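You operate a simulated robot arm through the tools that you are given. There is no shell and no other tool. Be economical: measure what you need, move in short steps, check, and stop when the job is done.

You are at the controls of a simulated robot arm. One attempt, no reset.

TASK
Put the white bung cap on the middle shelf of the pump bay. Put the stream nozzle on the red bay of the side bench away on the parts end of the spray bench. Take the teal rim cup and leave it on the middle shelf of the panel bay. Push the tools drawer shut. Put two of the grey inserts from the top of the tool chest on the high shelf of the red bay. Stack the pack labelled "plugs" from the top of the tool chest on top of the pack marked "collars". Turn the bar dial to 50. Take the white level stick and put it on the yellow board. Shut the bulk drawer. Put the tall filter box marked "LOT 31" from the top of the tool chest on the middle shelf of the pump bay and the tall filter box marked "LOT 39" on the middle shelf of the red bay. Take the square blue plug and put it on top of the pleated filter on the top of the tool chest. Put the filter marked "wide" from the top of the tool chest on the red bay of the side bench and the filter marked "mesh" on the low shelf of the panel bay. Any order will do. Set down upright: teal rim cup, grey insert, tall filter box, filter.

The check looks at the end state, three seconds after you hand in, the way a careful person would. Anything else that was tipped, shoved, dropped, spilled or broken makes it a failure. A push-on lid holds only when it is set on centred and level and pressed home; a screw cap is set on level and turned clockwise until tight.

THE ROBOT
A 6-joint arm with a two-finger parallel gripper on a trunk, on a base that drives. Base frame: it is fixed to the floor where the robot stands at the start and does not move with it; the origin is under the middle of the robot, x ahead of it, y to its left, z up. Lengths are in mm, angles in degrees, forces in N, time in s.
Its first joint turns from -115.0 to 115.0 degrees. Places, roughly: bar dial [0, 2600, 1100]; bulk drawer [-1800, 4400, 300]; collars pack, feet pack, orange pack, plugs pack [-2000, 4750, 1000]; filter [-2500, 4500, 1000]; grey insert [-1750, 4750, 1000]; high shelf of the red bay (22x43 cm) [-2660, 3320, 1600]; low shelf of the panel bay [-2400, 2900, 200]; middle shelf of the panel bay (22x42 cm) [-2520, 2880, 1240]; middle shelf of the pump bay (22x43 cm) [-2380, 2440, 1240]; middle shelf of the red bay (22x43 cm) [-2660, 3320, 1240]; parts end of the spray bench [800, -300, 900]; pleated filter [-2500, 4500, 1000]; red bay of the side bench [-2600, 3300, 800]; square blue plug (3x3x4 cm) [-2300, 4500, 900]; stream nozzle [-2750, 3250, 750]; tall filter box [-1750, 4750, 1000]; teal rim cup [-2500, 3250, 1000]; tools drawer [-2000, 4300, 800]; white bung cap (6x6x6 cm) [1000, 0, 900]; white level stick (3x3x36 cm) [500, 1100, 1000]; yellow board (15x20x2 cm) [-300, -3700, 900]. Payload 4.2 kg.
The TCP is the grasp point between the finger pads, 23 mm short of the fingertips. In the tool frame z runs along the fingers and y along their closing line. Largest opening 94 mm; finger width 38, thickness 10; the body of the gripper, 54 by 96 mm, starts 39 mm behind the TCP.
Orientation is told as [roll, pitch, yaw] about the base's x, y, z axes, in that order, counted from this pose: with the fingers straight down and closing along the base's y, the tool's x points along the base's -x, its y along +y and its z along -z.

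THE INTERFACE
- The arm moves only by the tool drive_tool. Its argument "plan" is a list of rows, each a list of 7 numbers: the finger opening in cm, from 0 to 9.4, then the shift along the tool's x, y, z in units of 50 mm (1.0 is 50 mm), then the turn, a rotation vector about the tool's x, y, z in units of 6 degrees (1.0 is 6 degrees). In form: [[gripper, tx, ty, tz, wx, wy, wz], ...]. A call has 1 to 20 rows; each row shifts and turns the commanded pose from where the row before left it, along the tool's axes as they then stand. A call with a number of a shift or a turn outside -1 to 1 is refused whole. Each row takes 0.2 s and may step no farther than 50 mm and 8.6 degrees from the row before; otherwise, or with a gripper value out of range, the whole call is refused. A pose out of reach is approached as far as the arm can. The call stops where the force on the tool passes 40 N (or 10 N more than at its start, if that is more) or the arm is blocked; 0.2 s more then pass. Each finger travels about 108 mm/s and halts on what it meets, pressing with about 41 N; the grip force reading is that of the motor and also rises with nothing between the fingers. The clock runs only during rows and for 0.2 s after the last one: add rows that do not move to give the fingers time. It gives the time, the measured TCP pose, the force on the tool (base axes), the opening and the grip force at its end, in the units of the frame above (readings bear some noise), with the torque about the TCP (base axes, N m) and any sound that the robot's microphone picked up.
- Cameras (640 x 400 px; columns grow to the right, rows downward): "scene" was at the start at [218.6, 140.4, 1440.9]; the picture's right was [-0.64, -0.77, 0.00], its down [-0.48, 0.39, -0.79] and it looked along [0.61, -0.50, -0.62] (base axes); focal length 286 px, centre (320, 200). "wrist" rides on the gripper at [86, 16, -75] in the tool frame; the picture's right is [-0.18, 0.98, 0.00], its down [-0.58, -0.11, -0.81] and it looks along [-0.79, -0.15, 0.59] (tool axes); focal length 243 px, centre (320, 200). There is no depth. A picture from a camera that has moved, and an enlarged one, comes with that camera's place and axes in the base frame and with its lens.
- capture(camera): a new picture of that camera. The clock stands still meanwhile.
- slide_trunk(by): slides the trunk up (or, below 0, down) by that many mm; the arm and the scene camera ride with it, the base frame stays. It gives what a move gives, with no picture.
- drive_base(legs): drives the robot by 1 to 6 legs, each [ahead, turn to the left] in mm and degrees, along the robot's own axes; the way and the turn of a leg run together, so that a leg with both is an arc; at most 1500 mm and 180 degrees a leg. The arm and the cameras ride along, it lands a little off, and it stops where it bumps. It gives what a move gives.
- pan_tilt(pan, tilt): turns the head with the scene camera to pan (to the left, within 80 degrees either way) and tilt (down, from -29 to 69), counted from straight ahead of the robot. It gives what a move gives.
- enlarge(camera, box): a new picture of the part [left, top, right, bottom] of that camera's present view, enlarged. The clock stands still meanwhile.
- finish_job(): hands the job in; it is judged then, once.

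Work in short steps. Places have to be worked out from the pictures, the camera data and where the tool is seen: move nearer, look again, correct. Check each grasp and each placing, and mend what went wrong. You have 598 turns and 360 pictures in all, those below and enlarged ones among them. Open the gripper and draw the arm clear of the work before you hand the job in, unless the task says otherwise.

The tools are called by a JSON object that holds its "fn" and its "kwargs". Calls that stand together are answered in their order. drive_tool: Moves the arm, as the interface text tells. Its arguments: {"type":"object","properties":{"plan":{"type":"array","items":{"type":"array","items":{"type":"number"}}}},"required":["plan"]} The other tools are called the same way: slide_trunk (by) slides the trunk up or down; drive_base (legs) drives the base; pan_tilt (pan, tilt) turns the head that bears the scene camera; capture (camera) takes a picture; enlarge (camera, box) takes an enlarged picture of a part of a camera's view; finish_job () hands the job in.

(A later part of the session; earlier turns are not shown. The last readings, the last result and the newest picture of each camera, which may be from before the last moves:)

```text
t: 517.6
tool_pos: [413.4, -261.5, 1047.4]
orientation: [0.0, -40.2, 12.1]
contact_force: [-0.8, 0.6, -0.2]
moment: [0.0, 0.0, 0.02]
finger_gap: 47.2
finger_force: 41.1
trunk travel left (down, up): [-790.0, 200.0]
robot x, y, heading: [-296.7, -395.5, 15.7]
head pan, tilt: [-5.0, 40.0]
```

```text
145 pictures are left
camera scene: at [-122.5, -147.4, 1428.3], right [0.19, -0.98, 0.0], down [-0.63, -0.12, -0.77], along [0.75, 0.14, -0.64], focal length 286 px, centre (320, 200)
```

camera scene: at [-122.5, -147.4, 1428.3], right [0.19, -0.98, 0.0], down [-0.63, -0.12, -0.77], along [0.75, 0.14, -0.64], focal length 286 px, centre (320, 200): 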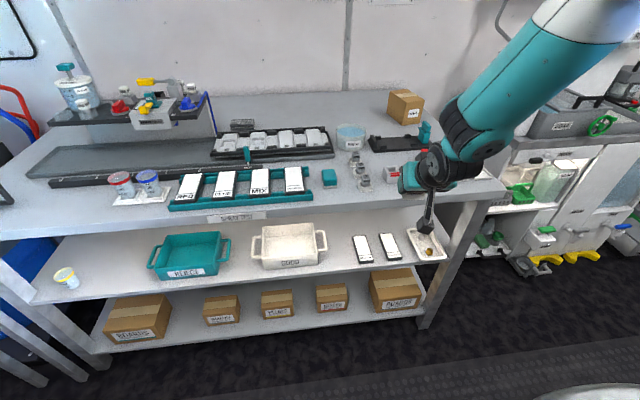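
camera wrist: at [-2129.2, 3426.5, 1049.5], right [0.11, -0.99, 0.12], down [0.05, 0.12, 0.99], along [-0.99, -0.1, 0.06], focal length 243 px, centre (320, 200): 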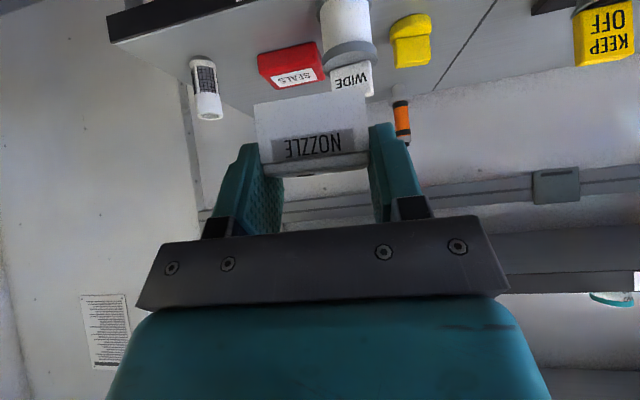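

{"fn": "enlarge", "kwargs": {"camera": "scene", "box": [300, 80, 520, 220]}}

{"fn": "capture", "kwargs": {"camera": "wrist"}}

```text
2.86 times, centred on (410, 150) of scene
camera zoom: at [-122.5, -147.4, 1428.3], right [0.19, -0.98, 0.0], down [-0.63, -0.12, -0.77], along [0.75, 0.14, -0.64], focal length 816 px, centre (63, 343)
```

zoom: 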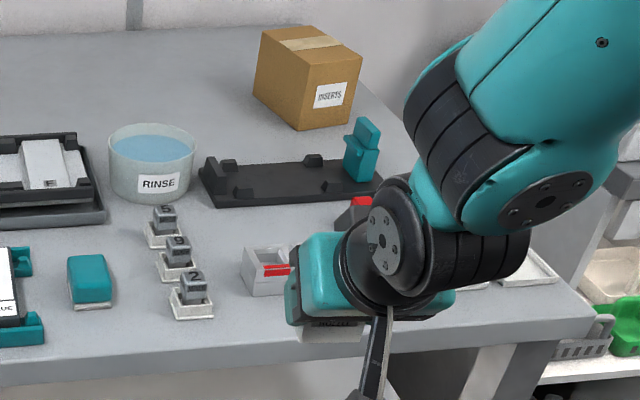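

```text
143 pictures are left
camera wrist: at [298.0, -268.3, 1049.6], right [-0.07, 0.99, 0.12], down [-0.05, -0.12, 0.99], along [1.0, 0.06, 0.06], focal length 243 px, centre (320, 200)
```

wrist: 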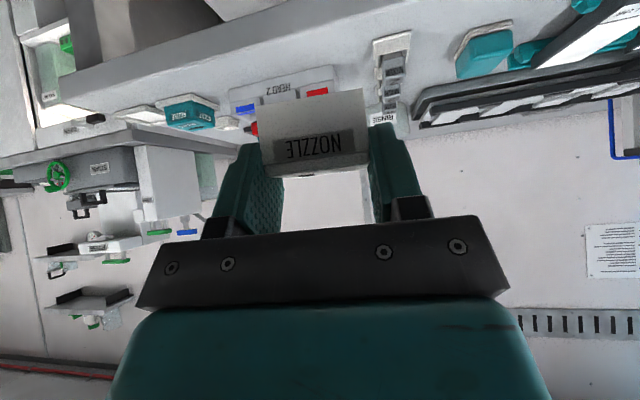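

I lift the hand out of view to see the end of the bench with the trays.

{"fn": "drive_tool", "kwargs": {"plan": [[3, -0.6, 0.4, -0.68, 0, 0, 0], [3, -0.6, 0.4, -0.68, 0, 0, 0], [3, -0.6, 0.4, -0.68, 0, 0, 0], [3, -0.6, 0.4, -0.68, 0, 0, 0], [3, -0.6, 0.4, -0.68, 0, 0, 0], [3, -0.6, 0.4, -0.68, 0, 0, 0]]}}

{"fn": "enlarge", "kwargs": {"camera": "scene", "box": [340, 80, 540, 215]}}

```text
t: 519.0
tool_pos: [392.6, -145.1, 1322.1]
orientation: [0.0, -40.3, 11.8]
contact_force: [0.6, -0.9, -0.3]
moment: [-0.01, 0.0, 0.01]
finger_gap: 47.5
finger_force: 40.8
trunk travel left (down, up): [-790.0, 200.0]
robot x, y, heading: [-300.1, -392.9, 15.7]
head pan, tilt: [-5.0, 40.0]
```

```text
2.96 times, centred on (440, 148) of scene
camera zoom: at [-122.2, -147.6, 1428.2], right [0.19, -0.98, 0.0], down [-0.63, -0.12, -0.77], along [0.75, 0.14, -0.64], focal length 846 px, centre (-36, 356)
```

zoom: 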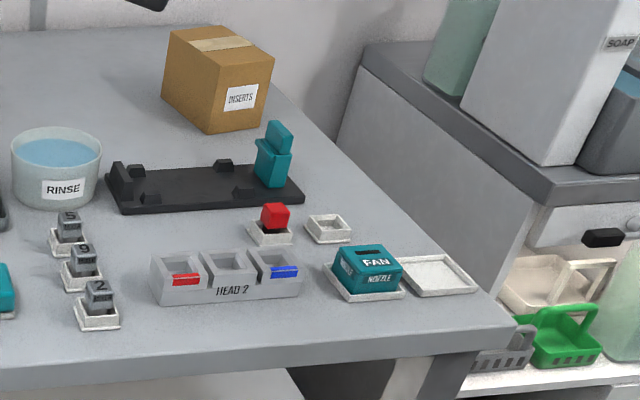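

There is an empty white tray right beside the FAN nozzle, clearly the stream nozzle's place (≈[746, -520]). I drive closer and bring the nozzle above it.

{"fn": "drive_base", "kwargs": {"legs": [[230, 0]]}}

{"fn": "drive_tool", "kwargs": {"plan": [[3, 0, 0, 0, -0.44, 0, -0.525], [3, 0, 0, 0, -0.44, 0, -0.525], [3, 0.402, -0.76, 0.407, 0, 0, 0], [3, 0.402, -0.76, 0.407, 0, 0, 0], [3, 0.402, -0.76, 0.407, 0, 0, 0], [3, 0.402, -0.76, 0.407, 0, 0, 0], [3, 0.402, -0.76, 0.407, 0, 0, 0], [3, 0.402, -0.76, 0.407, 0, 0, 0], [3, 0.402, -0.76, 0.407, 0, 0, 0], [3, 0.402, -0.76, 0.407, 0, 0, 0], [3, 0.402, -0.76, 0.407, 0, 0, 0], [3, 0.402, -0.76, 0.407, 0, 0, 0]]}}

{"fn": "pan_tilt", "kwargs": {"pan": -30, "tilt": 45}}

{"fn": "capture", "kwargs": {"camera": "scene"}}

{"fn": "capture", "kwargs": {"camera": "wrist"}}

```text
t: 520.8
tool_pos: [622.0, -84.0, 1319.4]
orientation: [0.1, -40.3, 11.7]
contact_force: [0.2, 0.8, -0.6]
moment: [0.0, 0.0, 0.0]
finger_gap: 47.3
finger_force: 40.4
trunk travel left (down, up): [-790.0, 200.0]
robot x, y, heading: [-71.9, -324.1, 15.6]
head pan, tilt: [-5.0, 40.0]
```

```text
t: 523.4
tool_pos: [729.0, -450.1, 1035.5]
orientation: [-0.1, -40.2, 20.0]
contact_force: [-0.1, 0.3, 0.2]
moment: [-0.03, 0.02, -0.02]
finger_gap: 47.3
finger_force: 40.5
trunk travel left (down, up): [-790.0, 200.0]
robot x, y, heading: [-69.0, -328.0, 15.6]
head pan, tilt: [-5.0, 40.0]
```

```text
t: 524.3
tool_pos: [729.0, -448.3, 1034.9]
orientation: [0.0, -40.2, 19.9]
contact_force: [0.2, -0.2, 0.2]
moment: [-0.03, -0.02, -0.03]
finger_gap: 47.2
finger_force: 40.8
trunk travel left (down, up): [-790.0, 200.0]
robot x, y, heading: [-71.9, -330.0, 15.5]
head pan, tilt: [-30.0, 45.0]
```

```text
141 pictures are left
camera scene: at [101.8, -120.3, 1421.0], right [-0.25, -0.97, 0.0], down [-0.68, 0.18, -0.71], along [0.68, -0.18, -0.71], focal length 286 px, centre (320, 200)
```

scene: 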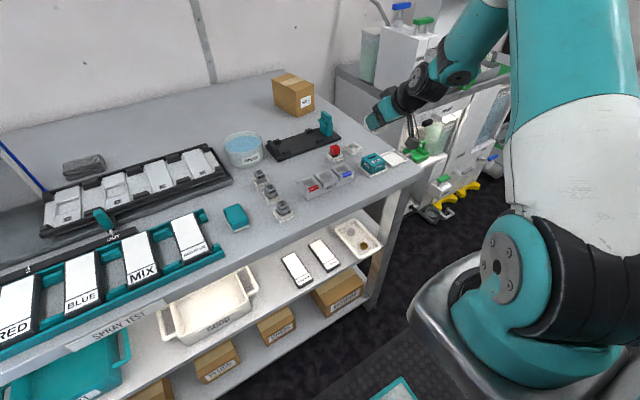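

```text
140 pictures are left
camera wrist: at [616.8, -473.6, 1036.8], right [-0.2, 0.97, 0.12], down [-0.03, -0.13, 0.99], along [0.98, 0.2, 0.06], focal length 243 px, centre (320, 200)
```

wrist: 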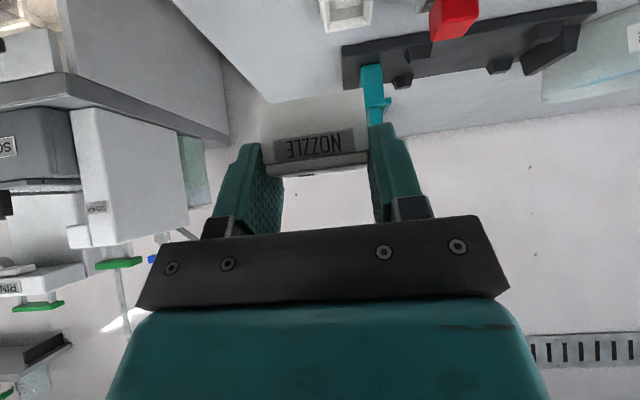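

{"fn": "enlarge", "kwargs": {"camera": "scene", "box": [340, 90, 440, 190]}}

```text
4.00 times, centred on (390, 140) of scene
camera zoom: at [101.8, -120.3, 1421.0], right [-0.25, -0.97, 0.0], down [-0.68, 0.18, -0.71], along [0.68, -0.18, -0.71], focal length 1142 px, centre (40, 440)
```

zoom: 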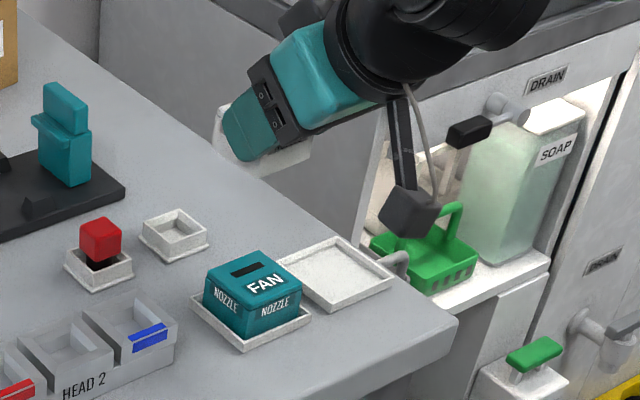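

I lower the nozzle to about 30 mm above the tray and check the alignment.

{"fn": "drive_tool", "kwargs": {"plan": [[3, 0.42, -0.48, 0.352, 0, 0, 0], [3, 0.42, -0.48, 0.352, 0, 0, 0], [3, 0.42, -0.48, 0.352, 0, 0, 0]]}}

{"fn": "enlarge", "kwargs": {"camera": "scene", "box": [350, 110, 430, 190]}}

{"fn": "capture", "kwargs": {"camera": "wrist"}}

```text
t: 525.1
tool_pos: [742.4, -521.3, 955.4]
orientation: [0.0, -40.2, 20.1]
contact_force: [0.1, 0.0, 0.3]
moment: [-0.04, 0.04, -0.01]
finger_gap: 47.3
finger_force: 40.6
trunk travel left (down, up): [-790.0, 200.0]
robot x, y, heading: [-70.6, -326.0, 15.6]
head pan, tilt: [-30.0, 45.0]
```

```text
5.00 times, centred on (390, 150) of scene
camera zoom: at [101.4, -119.9, 1421.0], right [-0.25, -0.97, 0.0], down [-0.68, 0.18, -0.71], along [0.68, -0.18, -0.71], focal length 1427 px, centre (-30, 450)
```

zoom: 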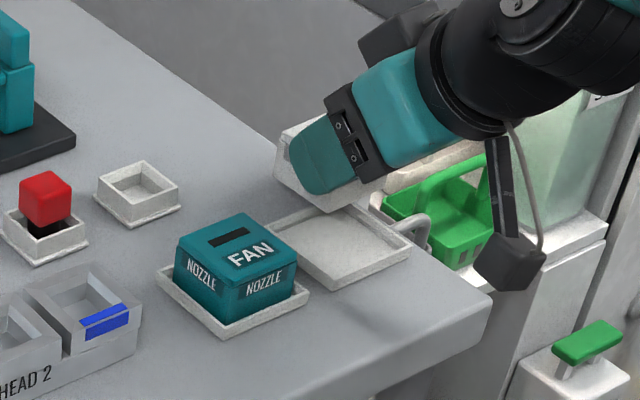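

```text
137 pictures are left
camera wrist: at [628.7, -545.0, 956.9], right [-0.2, 0.97, 0.12], down [-0.04, -0.13, 0.99], along [0.98, 0.2, 0.06], focal length 243 px, centre (320, 200)
```

wrist: 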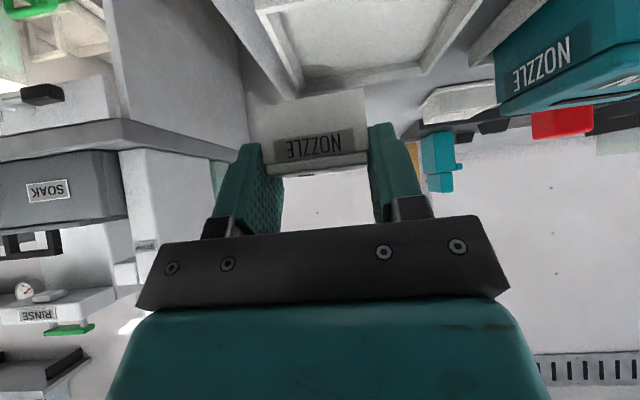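

The wrist view shows the tray centre about 22 mm to the left of the nozzle. I shift and look again.

{"fn": "drive_tool", "kwargs": {"plan": [[3, 0.03, 0.43, 0, 0, 0, 0]]}}

{"fn": "capture", "kwargs": {"camera": "wrist"}}

{"fn": "enlarge", "kwargs": {"camera": "scene", "box": [350, 110, 430, 190]}}

```text
t: 525.5
tool_pos: [732.0, -501.6, 954.4]
orientation: [0.0, -40.2, 19.9]
contact_force: [-0.2, -0.2, -0.6]
moment: [0.02, 0.02, 0.01]
finger_gap: 47.1
finger_force: 41.2
trunk travel left (down, up): [-790.0, 200.0]
robot x, y, heading: [-73.2, -329.1, 15.5]
head pan, tilt: [-30.0, 45.0]
```

```text
136 pictures are left
camera wrist: at [619.6, -525.5, 955.8], right [-0.2, 0.97, 0.12], down [-0.03, -0.13, 0.99], along [0.98, 0.2, 0.06], focal length 243 px, centre (320, 200)
```

wrist: 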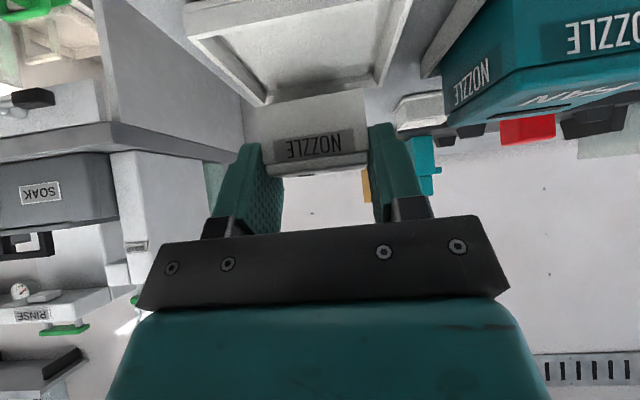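

```text
5.00 times, centred on (390, 150) of scene
camera zoom: at [101.8, -120.5, 1421.0], right [-0.25, -0.97, 0.0], down [-0.68, 0.18, -0.71], along [0.68, -0.18, -0.71], focal length 1427 px, centre (-30, 450)
```

zoom: 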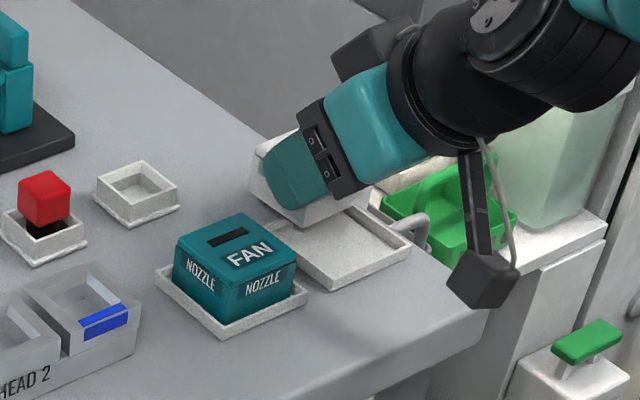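

Lateral alignment is right; I go 6 mm further forward and lower gently.

{"fn": "drive_tool", "kwargs": {"plan": [[3, -0.09, 0.02, 0.077, 0, 0, 0], [3, 0.257, 0, 0.306, 0, 0, 0], [3, 0.026, 0, 0.031, 0, 0, 0], [3, 0.026, 0, 0.031, 0, 0, 0]]}}

{"fn": "capture", "kwargs": {"camera": "wrist"}}

{"fn": "enlarge", "kwargs": {"camera": "scene", "box": [350, 110, 430, 190]}}

```text
t: 526.3
tool_pos: [742.8, -498.8, 940.1]
orientation: [-0.7, -41.1, 20.5]
contact_force: [-5.4, 0.0, 17.3]
moment: [0.4, 0.32, 0.14]
finger_gap: 47.1
finger_force: 40.7
trunk travel left (down, up): [-790.0, 200.0]
robot x, y, heading: [-72.6, -327.4, 15.7]
head pan, tilt: [-30.0, 45.0]
stopped in row 4: the force on the tool passed its limit (the readings are from after the stop); the commanded pose is now the measured one
```

```text
134 pictures are left
camera wrist: at [630.0, -523.0, 939.1], right [-0.21, 0.97, 0.11], down [-0.06, -0.12, 0.99], along [0.98, 0.2, 0.08], focal length 243 px, centre (320, 200)
```

wrist: 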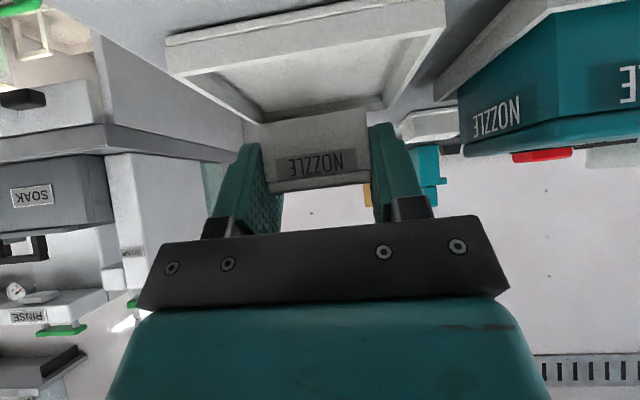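

```text
5.00 times, centred on (390, 150) of scene
camera zoom: at [100.6, -120.1, 1420.9], right [-0.25, -0.97, 0.0], down [-0.68, 0.18, -0.71], along [0.69, -0.18, -0.71], focal length 1427 px, centre (-30, 450)
```

zoom: 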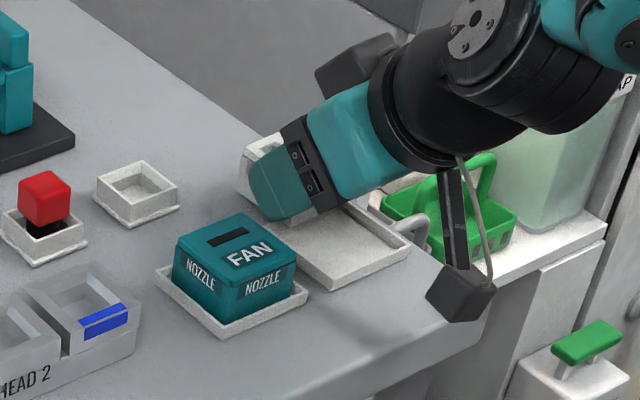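

The nozzle met the tray's back rim: it must come back about 20 mm. I lift, shift back and lower again.

{"fn": "drive_tool", "kwargs": {"plan": [[3, -0.13, 0, -0.153, -0.1, 0.15, 0], [3, 0.31, 0, -0.26, 0, 0, 0]]}}

{"fn": "capture", "kwargs": {"camera": "wrist"}}

{"fn": "enlarge", "kwargs": {"camera": "scene", "box": [350, 110, 430, 190]}}

```text
t: 526.9
tool_pos: [723.9, -505.0, 948.0]
orientation: [0.0, -40.0, 20.4]
contact_force: [-0.1, 0.2, 0.1]
moment: [0.0, 0.01, -0.02]
finger_gap: 47.4
finger_force: 40.2
trunk travel left (down, up): [-790.0, 200.0]
robot x, y, heading: [-72.8, -324.2, 15.7]
head pan, tilt: [-30.0, 45.0]
```

```text
132 pictures are left
camera wrist: at [610.9, -531.0, 950.3], right [-0.21, 0.97, 0.12], down [-0.03, -0.13, 0.99], along [0.98, 0.2, 0.06], focal length 243 px, centre (320, 200)
```

wrist: 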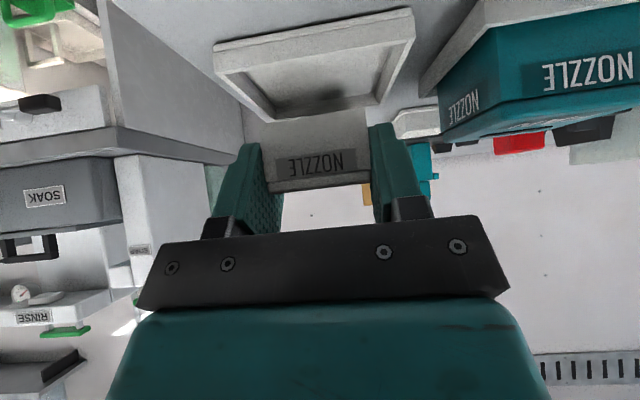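

```text
5.00 times, centred on (390, 150) of scene
camera zoom: at [101.9, -120.2, 1420.8], right [-0.25, -0.97, 0.0], down [-0.68, 0.18, -0.71], along [0.68, -0.18, -0.71], focal length 1427 px, centre (-30, 450)
```

zoom: 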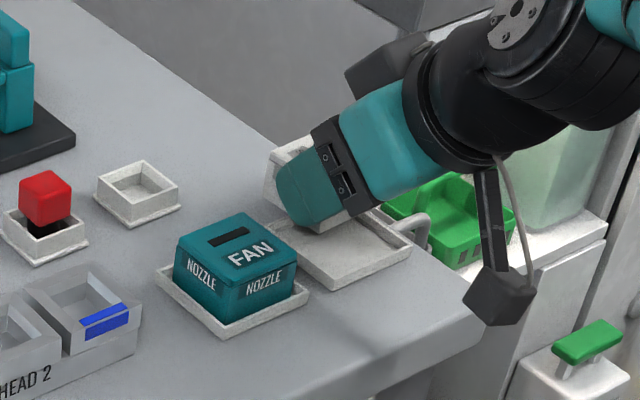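

Re-reading the tray edges, the right spot is about 10 mm forward of here. I go there and lower again in small steps.

{"fn": "drive_tool", "kwargs": {"plan": [[3, -0.145, 0.02, 0.12, 0, 0, 0]]}}

{"fn": "capture", "kwargs": {"camera": "wrist"}}

{"fn": "drive_tool", "kwargs": {"plan": [[3, 0.077, 0, 0.092, 0, 0, 0], [3, 0.026, 0, 0.031, 0, 0, 0], [3, 0.026, 0, 0.031, 0, 0, 0], [3, 0.026, 0, 0.031, 0, 0, 0], [3, 0.026, 0, 0.031, 0, 0, 0]]}}

{"fn": "capture", "kwargs": {"camera": "wrist"}}

```text
t: 527.3
tool_pos: [731.6, -503.8, 947.7]
orientation: [0.0, -40.1, 20.3]
contact_force: [0.7, -1.1, -0.5]
moment: [-0.01, 0.03, 0.01]
finger_gap: 47.1
finger_force: 41.1
trunk travel left (down, up): [-790.0, 200.0]
robot x, y, heading: [-74.6, -329.4, 15.7]
head pan, tilt: [-30.0, 45.0]
```

```text
130 pictures are left
camera wrist: at [619.4, -527.2, 949.9], right [-0.21, 0.97, 0.12], down [-0.03, -0.13, 0.99], along [0.98, 0.2, 0.06], focal length 243 px, centre (320, 200)
```

wrist: 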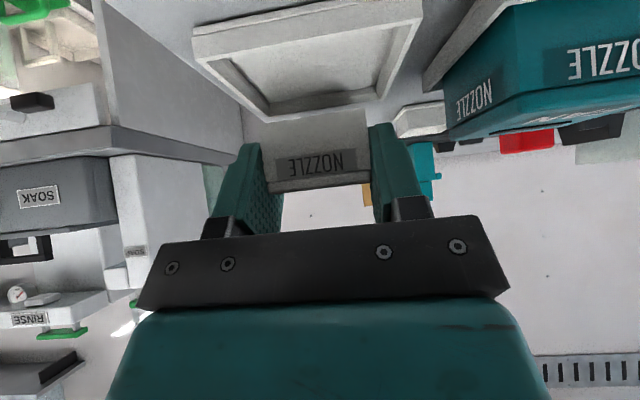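

```text
t: 528.4
tool_pos: [736.6, -502.7, 939.9]
orientation: [-0.5, -40.9, 20.7]
contact_force: [0.6, -2.0, 14.4]
moment: [-0.12, -0.11, 0.04]
finger_gap: 47.4
finger_force: 41.5
trunk travel left (down, up): [-790.0, 200.0]
robot x, y, heading: [-71.3, -327.4, 15.4]
head pan, tilt: [-30.0, 45.0]
stopped in row 5: the force on the tool passed its limit (the readings are from after the stop); the commanded pose is now the measured one
```

```text
129 pictures are left
camera wrist: at [623.1, -527.3, 940.0], right [-0.21, 0.97, 0.11], down [-0.05, -0.12, 0.99], along [0.98, 0.2, 0.07], focal length 243 px, centre (320, 200)
```

wrist: 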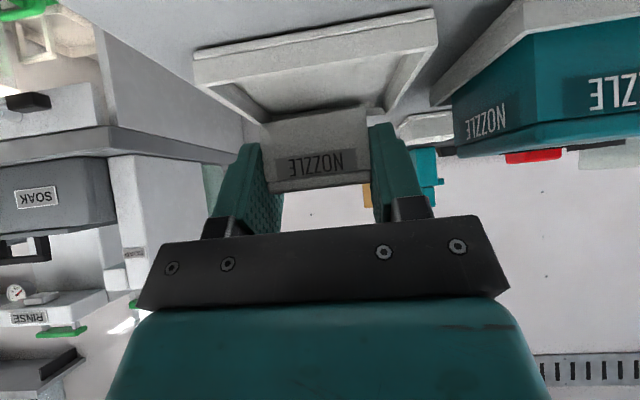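

The fingers meet the tray's rim before the block can reach its floor, and the block has slid up in the grip. I'll set it down on the free bench area (where the cap was), regrip it higher, then place it. First lift and drive closer.

{"fn": "drive_tool", "kwargs": {"plan": [[3, -0.26, 0, -0.306, 0.08, 0.13, 0], [3, -0.6, 0, -0.72, 0, 0, 0], [3, -0.6, 0, -0.72, 0, 0, 0], [3, -0.6, 0, -0.72, 0, 0, 0]]}}

{"fn": "drive_base", "kwargs": {"legs": [[200, 0]]}}

{"fn": "drive_tool", "kwargs": {"plan": [[3, 0, 0.95, 0, 0, 0, 0], [3, 0, 0.95, 0, 0, 0, 0], [3, 0, 0.95, 0, 0, 0, 0], [3, 0, 0.95, 0, 0, 0, 0], [3, 0, 0.95, 0, 0, 0, 0], [3, 0, 0.95, 0, 0, 0, 0], [3, 0, 0.95, 0, 0, 0, 0], [3, 0, 0.95, 0, 0, 0, 0]]}}

{"fn": "pan_tilt", "kwargs": {"pan": -5, "tilt": 45}}

{"fn": "capture", "kwargs": {"camera": "scene"}}

{"fn": "capture", "kwargs": {"camera": "wrist"}}

```text
t: 529.4
tool_pos: [734.5, -501.8, 1095.1]
orientation: [-0.6, -39.5, 20.5]
contact_force: [0.1, -0.8, -0.2]
moment: [0.02, -0.01, -0.02]
finger_gap: 46.9
finger_force: 40.9
trunk travel left (down, up): [-790.0, 200.0]
robot x, y, heading: [-74.2, -332.6, 15.4]
head pan, tilt: [-30.0, 45.0]
```

```text
t: 531.0
tool_pos: [922.5, -454.3, 1095.2]
orientation: [-0.9, -39.7, 20.2]
contact_force: [0.6, 0.1, 0.1]
moment: [0.0, 0.02, -0.01]
finger_gap: 47.2
finger_force: 40.5
trunk travel left (down, up): [-790.0, 200.0]
robot x, y, heading: [117.6, -278.0, 15.4]
head pan, tilt: [-30.0, 45.0]
```

```text
t: 532.8
tool_pos: [795.0, -95.1, 1090.4]
orientation: [-0.9, -39.6, 20.2]
contact_force: [0.1, -0.5, -0.7]
moment: [0.02, -0.01, 0.03]
finger_gap: 47.2
finger_force: 40.9
trunk travel left (down, up): [-790.0, 200.0]
robot x, y, heading: [120.4, -278.5, 15.3]
head pan, tilt: [-30.0, 45.0]
```

```text
t: 533.7
tool_pos: [795.3, -94.9, 1088.8]
orientation: [-0.8, -39.7, 20.2]
contact_force: [0.5, -0.5, -0.4]
moment: [-0.04, 0.0, -0.02]
finger_gap: 47.3
finger_force: 41.3
trunk travel left (down, up): [-790.0, 200.0]
robot x, y, heading: [118.4, -279.4, 15.4]
head pan, tilt: [-5.0, 45.0]
```

```text
128 pictures are left
camera scene: at [293.1, -34.2, 1421.0], right [0.18, -0.98, 0.0], down [-0.7, -0.12, -0.71], along [0.7, 0.12, -0.71], focal length 286 px, centre (320, 200)
```

scene: 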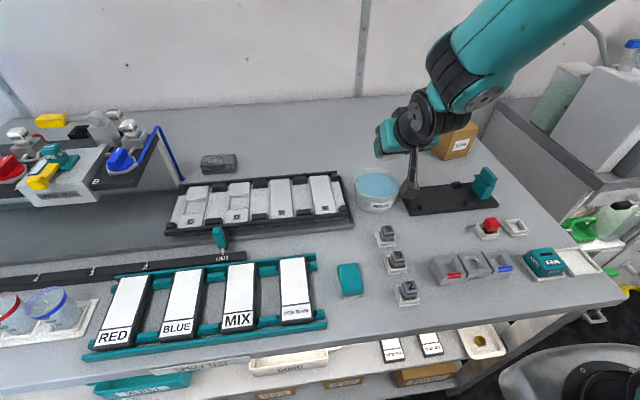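

```text
127 pictures are left
camera wrist: at [682.3, -118.6, 1091.8], right [-0.2, 0.97, 0.11], down [-0.03, -0.12, 0.99], along [0.98, 0.19, 0.05], focal length 243 px, centre (320, 200)
```

wrist: 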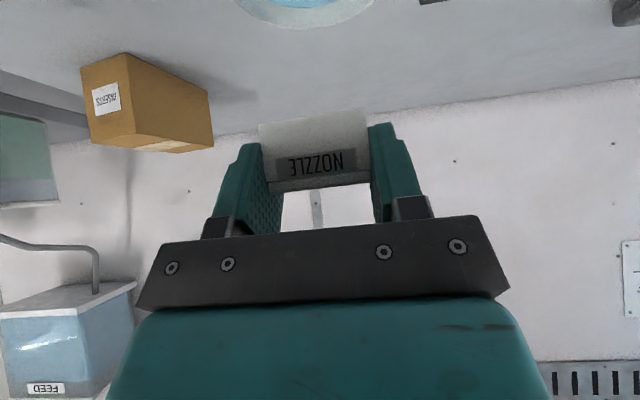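

The free spots for regripping are all cramped, so a short guided release inside the tray is the better choice. I bring the nozzle back above the tray.

{"fn": "drive_tool", "kwargs": {"plan": [[3, 0.461, -0.806, -0.125, -0.13, 0, 0], [3, 0.461, -0.806, -0.125, 0, 0, 0], [3, 0.461, -0.806, -0.125, 0, 0, 0], [3, 0.461, -0.806, -0.125, 0, 0, 0], [3, 0.461, -0.806, -0.125, 0, 0, 0], [3, 0.461, -0.806, -0.125, 0, 0, 0], [3, 0.461, -0.806, -0.125, 0, 0, 0], [3, 0.461, -0.806, -0.125, 0, 0, 0], [3, 0.461, -0.806, -0.125, 0, 0, 0]]}}

{"fn": "drive_tool", "kwargs": {"plan": [[3, 0.3, 0, 0.36, 0, 0, 0], [3, 0.3, 0, 0.36, 0, 0, 0]]}}

{"fn": "capture", "kwargs": {"camera": "wrist"}}

```text
t: 535.7
tool_pos: [736.6, -505.6, 1001.0]
orientation: [0.0, -39.8, 20.3]
contact_force: [-0.3, 1.5, -0.6]
moment: [-0.01, 0.01, 0.01]
finger_gap: 47.3
finger_force: 40.7
trunk travel left (down, up): [-790.0, 200.0]
robot x, y, heading: [117.0, -276.1, 15.1]
head pan, tilt: [-5.0, 45.0]
```

```text
t: 536.3
tool_pos: [736.4, -505.3, 954.7]
orientation: [0.0, -39.7, 20.3]
contact_force: [-0.4, 0.4, 0.3]
moment: [0.02, 0.0, 0.0]
finger_gap: 47.1
finger_force: 40.7
trunk travel left (down, up): [-790.0, 200.0]
robot x, y, heading: [118.2, -276.8, 15.2]
head pan, tilt: [-5.0, 45.0]
```

```text
126 pictures are left
camera wrist: at [624.1, -529.0, 957.1], right [-0.21, 0.97, 0.12], down [-0.03, -0.13, 0.99], along [0.98, 0.2, 0.05], focal length 243 px, centre (320, 200)
```

wrist: 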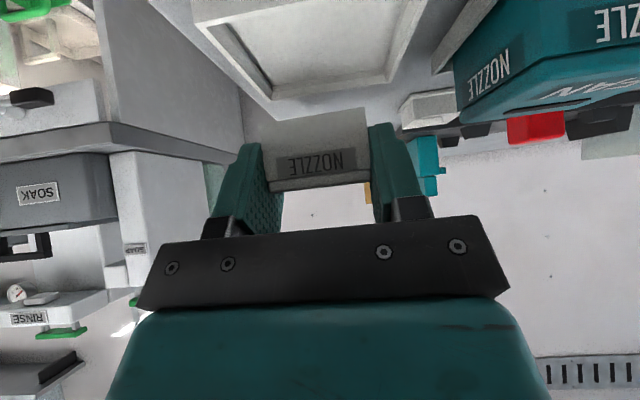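

I check from the scene camera before lowering.

{"fn": "pan_tilt", "kwargs": {"pan": -50, "tilt": 50}}

{"fn": "capture", "kwargs": {"camera": "scene"}}

```text
t: 537.4
tool_pos: [737.0, -504.0, 953.7]
orientation: [0.0, -39.7, 20.2]
contact_force: [-0.1, -0.6, -0.3]
moment: [-0.02, -0.03, 0.0]
finger_gap: 47.0
finger_force: 41.6
trunk travel left (down, up): [-790.0, 200.0]
robot x, y, heading: [122.6, -277.5, 15.2]
head pan, tilt: [-50.0, 50.0]
```

```text
125 pictures are left
camera scene: at [276.4, -92.5, 1414.1], right [-0.57, -0.82, 0.0], down [-0.63, 0.44, -0.64], along [0.53, -0.37, -0.77], focal length 286 px, centre (320, 200)
```

scene: 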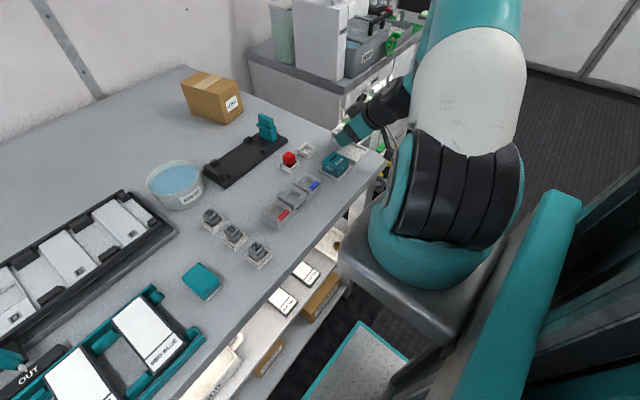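

{"fn": "enlarge", "kwargs": {"camera": "scene", "box": [290, 110, 390, 200]}}

```text
4.44 times, centred on (340, 155) of scene
camera zoom: at [276.4, -92.5, 1414.1], right [-0.57, -0.82, 0.0], down [-0.63, 0.44, -0.64], along [0.53, -0.37, -0.77], focal length 1269 px, centre (231, 400)
```

zoom: 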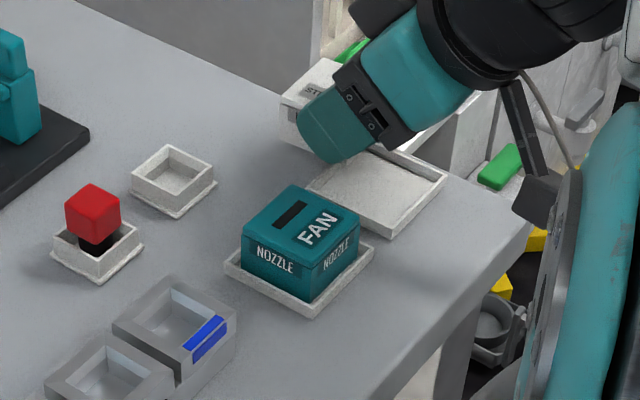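

The tray (about 69 mm square) centre is actually ~16 mm back and 5 mm right of the nozzle. I correct and look once more.

{"fn": "drive_tool", "kwargs": {"plan": [[3, 0.254, -0.1, -0.21, 0, 0, 0]]}}

{"fn": "enlarge", "kwargs": {"camera": "scene", "box": [290, 110, 390, 200]}}

{"fn": "capture", "kwargs": {"camera": "wrist"}}

```text
t: 537.8
tool_pos: [723.8, -514.8, 953.8]
orientation: [-0.1, -39.7, 20.3]
contact_force: [0.1, 0.2, 0.0]
moment: [-0.01, 0.0, -0.01]
finger_gap: 47.0
finger_force: 40.8
trunk travel left (down, up): [-790.0, 200.0]
robot x, y, heading: [120.9, -274.3, 15.2]
head pan, tilt: [-50.0, 50.0]
```

```text
4.44 times, centred on (340, 155) of scene
camera zoom: at [276.5, -92.5, 1414.0], right [-0.57, -0.82, 0.0], down [-0.63, 0.44, -0.64], along [0.53, -0.37, -0.77], focal length 1269 px, centre (231, 400)
```

zoom: 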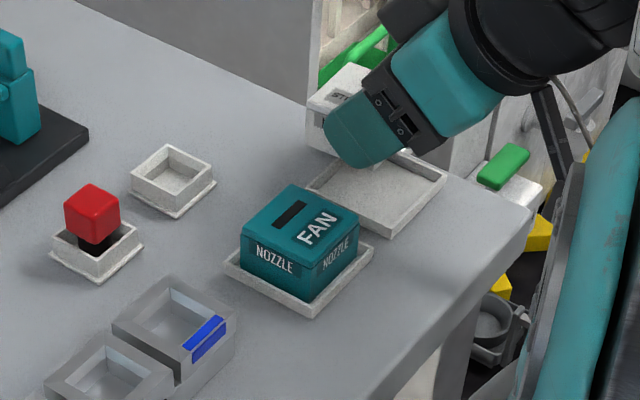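

```text
122 pictures are left
camera wrist: at [610.7, -538.8, 957.9], right [-0.21, 0.97, 0.12], down [-0.03, -0.12, 0.99], along [0.98, 0.2, 0.05], focal length 243 px, centre (320, 200)
```

wrist: 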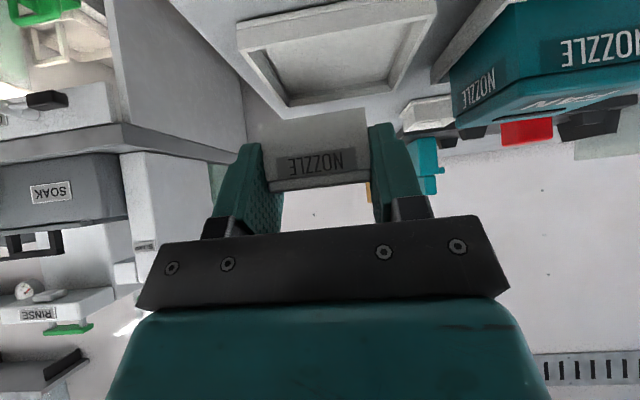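

Combining both cameras and the contact moments, the tray centre is near [728, -506]. I shift there, lower to rim contact and read the contact moments.

{"fn": "drive_tool", "kwargs": {"plan": [[3, -0.085, 0.14, 0.07, 0, 0, 0], [3, 0.1, 0, 0.12, 0, 0, 0], [3, 0.026, 0, 0.031, 0, 0, 0], [3, 0.02, 0, 0.024, 0, 0, 0]]}}

{"fn": "capture", "kwargs": {"camera": "wrist"}}

```text
t: 538.8
tool_pos: [725.2, -505.3, 943.3]
orientation: [0.0, -39.7, 20.2]
contact_force: [-0.4, -0.5, -0.4]
moment: [0.03, -0.02, 0.03]
finger_gap: 47.3
finger_force: 41.1
trunk travel left (down, up): [-790.0, 200.0]
robot x, y, heading: [116.8, -276.8, 15.3]
head pan, tilt: [-50.0, 50.0]
```

```text
121 pictures are left
camera wrist: at [612.6, -530.2, 946.2], right [-0.21, 0.97, 0.12], down [-0.03, -0.13, 0.99], along [0.98, 0.2, 0.05], focal length 243 px, centre (320, 200)
```

wrist: 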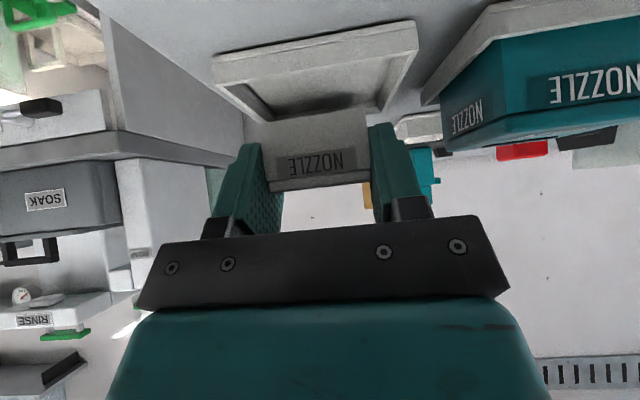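

Continue down in 1.5 mm steps.

{"fn": "drive_tool", "kwargs": {"plan": [[3, 0.019, 0, 0.023, 0, 0, 0], [3, 0.019, 0, 0.023, 0, 0, 0], [3, 0.019, 0, 0.023, 0, 0, 0], [3, 0.019, 0, 0.023, 0, 0, 0]]}}

```text
t: 539.8
tool_pos: [725.3, -506.4, 939.6]
orientation: [-0.2, -40.0, 20.3]
contact_force: [-3.7, -1.5, 19.4]
moment: [0.3, -0.24, 0.01]
finger_gap: 47.2
finger_force: 41.1
trunk travel left (down, up): [-790.0, 200.0]
robot x, y, heading: [119.3, -279.0, 15.3]
head pan, tilt: [-50.0, 50.0]
```

The contact is at the block's back edge again: 10 mm further back.

{"fn": "drive_tool", "kwargs": {"plan": [[3, -0.064, 0, -0.077, 0, 0, 0], [3, 0.154, -0.04, -0.128, 0, 0, 0], [3, 0.064, 0, 0.077, 0, 0, 0], [3, 0.019, 0, 0.023, 0, 0, 0], [3, 0.019, 0, 0.023, 0, 0, 0], [3, 0.019, 0, 0.023, 0, 0, 0]]}}

```text
t: 541.2
tool_pos: [715.3, -510.6, 934.8]
orientation: [-0.2, -40.0, 20.3]
contact_force: [1.1, 2.4, 34.9]
moment: [-0.13, -0.42, 0.0]
finger_gap: 47.5
finger_force: 40.2
trunk travel left (down, up): [-790.0, 200.0]
robot x, y, heading: [119.6, -274.9, 15.6]
head pan, tilt: [-50.0, 50.0]
```

{"fn": "capture", "kwargs": {"camera": "wrist"}}

{"fn": "enlarge", "kwargs": {"camera": "scene", "box": [310, 120, 390, 190]}}

```text
120 pictures are left
camera wrist: at [602.8, -535.1, 937.7], right [-0.21, 0.97, 0.12], down [-0.03, -0.13, 0.99], along [0.98, 0.2, 0.06], focal length 243 px, centre (320, 200)
```

wrist: 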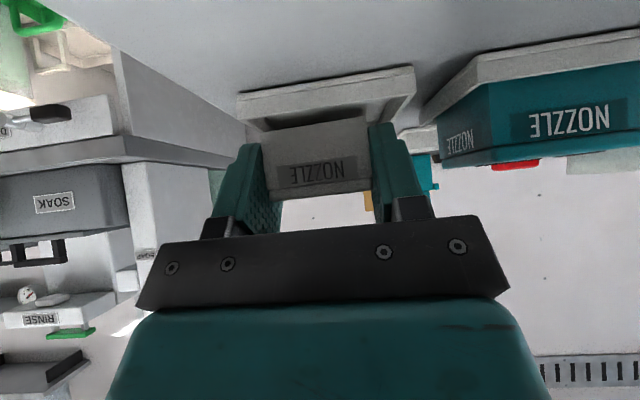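

```text
5.71 times, centred on (350, 155) of scene
camera zoom: at [275.2, -91.9, 1414.3], right [-0.57, -0.82, 0.0], down [-0.63, 0.44, -0.64], along [0.53, -0.37, -0.77], focal length 1631 px, centre (149, 457)
```

zoom: 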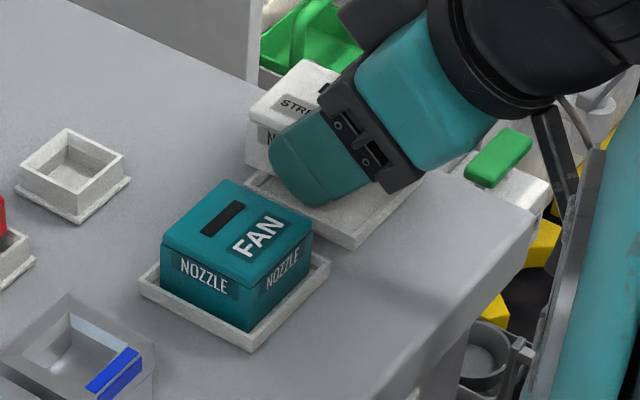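

In the same image the block's corner lies about at the tray's back edge. I lift, move back 12 mm and right 5 mm, and lower again.

{"fn": "drive_tool", "kwargs": {"plan": [[3, -0.11, 0, -0.13, 0, 0, 0], [3, 0.185, -0.1, -0.153, 0, 0, 0]]}}

{"fn": "enlarge", "kwargs": {"camera": "scene", "box": [310, 120, 390, 190]}}

{"fn": "capture", "kwargs": {"camera": "wrist"}}

```text
t: 541.8
tool_pos: [707.3, -519.0, 942.4]
orientation: [0.0, -39.6, 20.3]
contact_force: [0.6, 0.3, -0.6]
moment: [0.01, 0.05, -0.01]
finger_gap: 47.4
finger_force: 40.7
trunk travel left (down, up): [-790.0, 200.0]
robot x, y, heading: [119.6, -275.9, 15.2]
head pan, tilt: [-50.0, 50.0]
```

```text
5.71 times, centred on (350, 155) of scene
camera zoom: at [276.5, -92.5, 1413.8], right [-0.57, -0.82, 0.0], down [-0.63, 0.44, -0.64], along [0.53, -0.37, -0.77], focal length 1631 px, centre (149, 457)
```

zoom: 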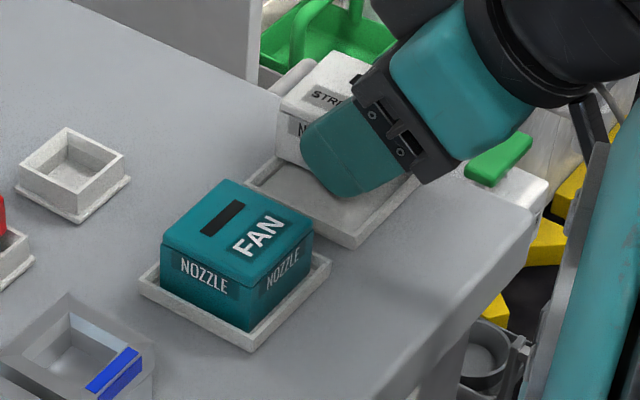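

```text
117 pictures are left
camera wrist: at [593.1, -544.8, 945.1], right [-0.21, 0.97, 0.12], down [-0.02, -0.13, 0.99], along [0.98, 0.2, 0.05], focal length 243 px, centre (320, 200)
```

wrist: 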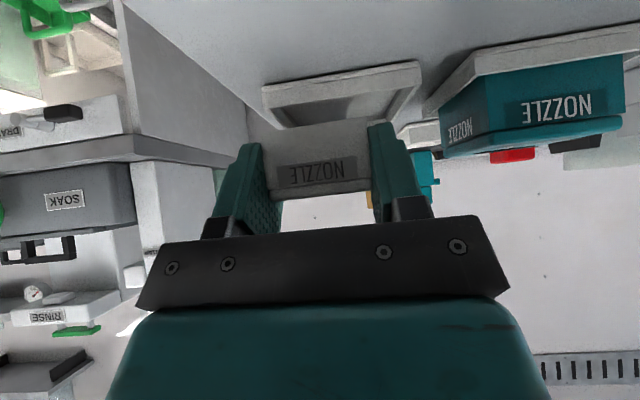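

Let me enlarge the wrist view to interpret the tray's edges properly.

{"fn": "enlarge", "kwargs": {"camera": "wrist", "box": [220, 30, 460, 210]}}

```text
2.22 times, centred on (340, 120) of wrist
camera zoom: at [593.1, -544.8, 945.1], right [-0.21, 0.97, 0.12], down [-0.02, -0.13, 0.99], along [0.98, 0.2, 0.05], focal length 539 px, centre (276, 378)
```

zoom: 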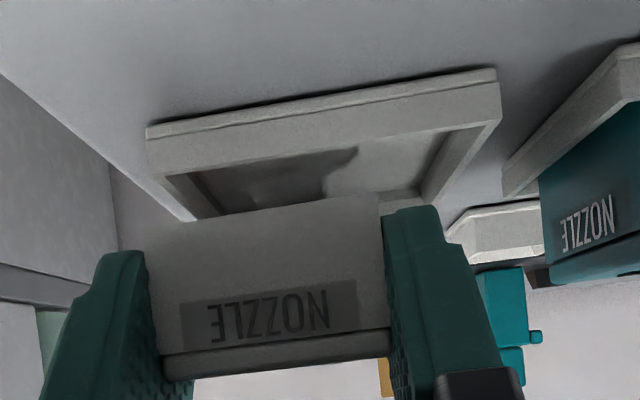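

Comparing equal depths in the wrist view: the block's front face is directly over the tray's front wall, so it must go about 10 mm forward and ~12 mm left. I move most of that and look again.

{"fn": "drive_tool", "kwargs": {"plan": [[3, -0.123, 0.22, 0.102, 0, 0, 0]]}}

{"fn": "enlarge", "kwargs": {"camera": "wrist", "box": [200, 20, 440, 200]}}

{"fn": "enlarge", "kwargs": {"camera": "scene", "box": [310, 120, 390, 190]}}

```text
t: 542.2
tool_pos: [708.9, -507.0, 943.9]
orientation: [0.0, -39.7, 20.3]
contact_force: [0.2, -0.5, -0.7]
moment: [0.0, -0.01, -0.03]
finger_gap: 47.0
finger_force: 40.9
trunk travel left (down, up): [-790.0, 200.0]
robot x, y, heading: [115.5, -280.4, 15.3]
head pan, tilt: [-50.0, 50.0]
```

```text
2.22 times, centred on (320, 110) of wrist
camera zoom: at [596.9, -530.7, 945.7], right [-0.21, 0.97, 0.12], down [-0.03, -0.12, 0.99], along [0.98, 0.2, 0.05], focal length 539 px, centre (320, 400)
```

zoom: 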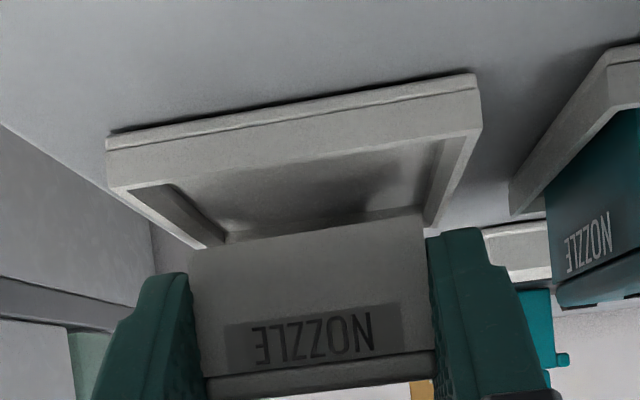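

```text
5.71 times, centred on (350, 155) of scene
camera zoom: at [276.3, -92.7, 1414.1], right [-0.57, -0.82, 0.0], down [-0.63, 0.44, -0.64], along [0.53, -0.37, -0.77], focal length 1631 px, centre (149, 457)
```

zoom: 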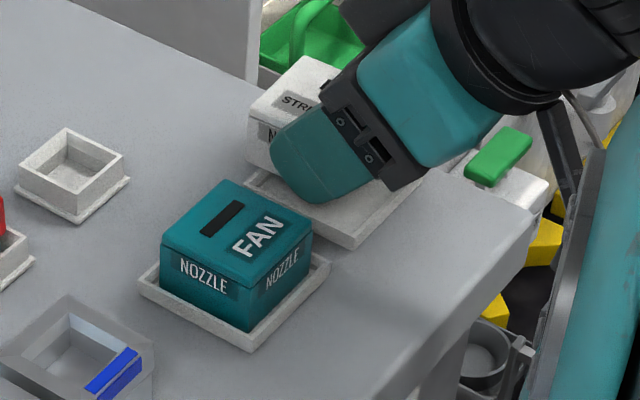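

Wrist view: lateral alignment good, only ~4 mm more forward needed. This agrees with the earlier contact points, so I do that and lower to the rim.

{"fn": "drive_tool", "kwargs": {"plan": [[3, -0.06, 0, 0.05, 0, 0, 0], [3, 0.052, 0, 0.062, 0, 0, 0], [3, 0.019, 0, 0.023, 0, 0, 0], [3, 0.019, 0, 0.023, 0, 0, 0], [3, 0.019, 0, 0.023, 0, 0, 0]]}}

{"fn": "enlarge", "kwargs": {"camera": "wrist", "box": [200, 20, 440, 200]}}

```text
t: 543.3
tool_pos: [714.3, -506.4, 938.7]
orientation: [-0.3, -40.4, 20.5]
contact_force: [-5.2, 1.8, 21.6]
moment: [-0.5, -0.1, -0.19]
finger_gap: 47.2
finger_force: 40.7
trunk travel left (down, up): [-790.0, 200.0]
robot x, y, heading: [115.6, -275.1, 15.3]
head pan, tilt: [-50.0, 50.0]
stopped in row 5: the force on the tool passed its limit (the readings are from after the stop); the commanded pose is now the measured one
```

```text
2.22 times, centred on (320, 110) of wrist
camera zoom: at [602.0, -530.5, 941.2], right [-0.21, 0.97, 0.11], down [-0.04, -0.12, 0.99], along [0.98, 0.2, 0.06], focal length 539 px, centre (320, 400)
```

zoom: 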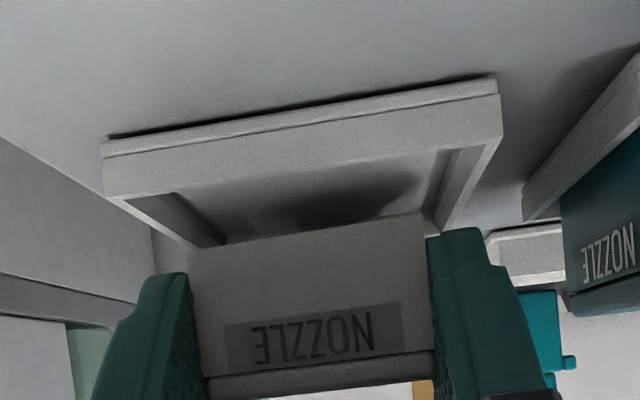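

Only the right fingertip touches the rim now; the block is over the tray. I shift 4 mm left, clear the rim by 2 mm and open slightly for a guided release.

{"fn": "drive_tool", "kwargs": {"plan": [[3, -0.03, 0.08, -0.04, 0.05, 0.1, 0], [3, 0, 0, 0, 0, 0, 0], [5.4, 0, 0, 0, 0, 0, 0], [5.4, 0, 0, 0, 0, 0, 0], [5.4, 0, 0, 0, 0, 0, 0]]}}

{"fn": "enlarge", "kwargs": {"camera": "wrist", "box": [200, 20, 440, 200]}}

{"fn": "enlarge", "kwargs": {"camera": "scene", "box": [310, 120, 390, 190]}}

```text
t: 544.5
tool_pos: [711.7, -503.8, 941.0]
orientation: [-0.6, -39.4, 20.3]
contact_force: [0.9, -11.2, -1.3]
moment: [-0.4, -0.04, 0.04]
finger_gap: 48.9
finger_force: 0.0
trunk travel left (down, up): [-790.0, 200.0]
robot x, y, heading: [117.0, -277.1, 14.8]
head pan, tilt: [-50.0, 50.0]
```

```text
2.22 times, centred on (320, 110) of wrist
camera zoom: at [600.0, -527.1, 943.1], right [-0.2, 0.97, 0.11], down [-0.02, -0.12, 0.99], along [0.98, 0.2, 0.05], focal length 539 px, centre (320, 400)
```

zoom: 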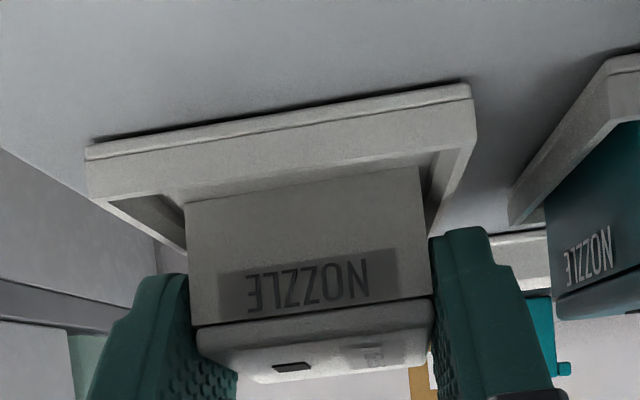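

```text
5.71 times, centred on (350, 155) of scene
camera zoom: at [276.4, -93.3, 1414.1], right [-0.57, -0.82, 0.0], down [-0.63, 0.44, -0.64], along [0.53, -0.37, -0.77], focal length 1631 px, centre (149, 457)
```

zoom: 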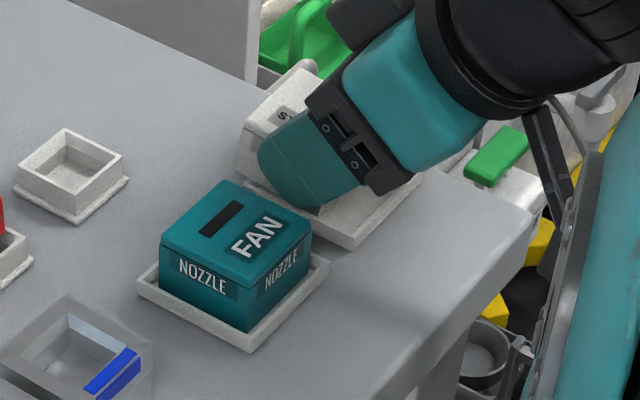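

The block dropped into place but a finger is meeting something on the left. I rise straight up now.

{"fn": "drive_tool", "kwargs": {"plan": [[4.95, -0.13, 0, -0.153, 0, 0, 0], [4.95, -0.2, 0, -0.25, 0, 0, 0], [5, -0.3, 0, -0.4, 0, 0, 0], [5, -0.5, 0, -0.6, 0, 0, 0]]}}

{"fn": "capture", "kwargs": {"camera": "wrist"}}

{"fn": "enlarge", "kwargs": {"camera": "scene", "box": [310, 120, 390, 190]}}

```text
t: 545.5
tool_pos: [712.1, -503.4, 1029.0]
orientation: [-0.5, -39.4, 20.2]
contact_force: [0.0, -0.5, -0.7]
moment: [-0.01, -0.01, 0.01]
finger_gap: 50.0
finger_force: 0.0
trunk travel left (down, up): [-790.0, 200.0]
robot x, y, heading: [117.9, -276.8, 15.1]
head pan, tilt: [-50.0, 50.0]
```

```text
110 pictures are left
camera wrist: at [600.0, -527.4, 1033.2], right [-0.2, 0.97, 0.11], down [-0.02, -0.12, 0.99], along [0.98, 0.2, 0.05], focal length 243 px, centre (320, 200)
```

wrist: 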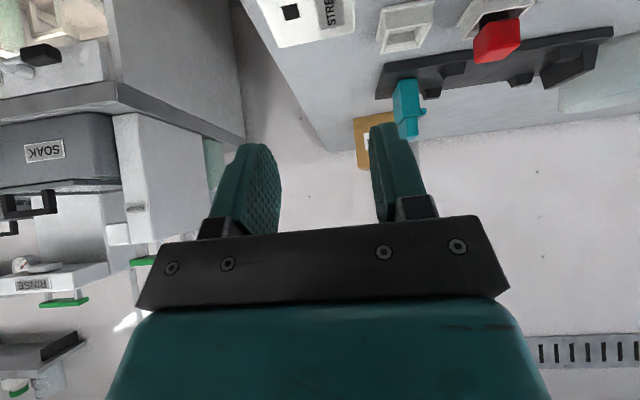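

```text
5.71 times, centred on (350, 155) of scene
camera zoom: at [276.7, -92.9, 1414.0], right [-0.57, -0.82, 0.0], down [-0.63, 0.44, -0.64], along [0.53, -0.37, -0.77], focal length 1631 px, centre (149, 457)
```

zoom: 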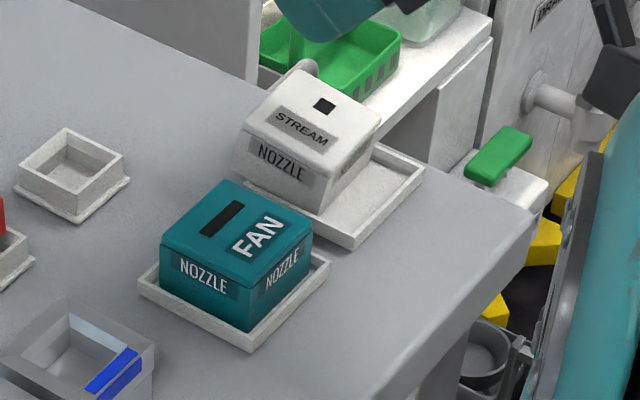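

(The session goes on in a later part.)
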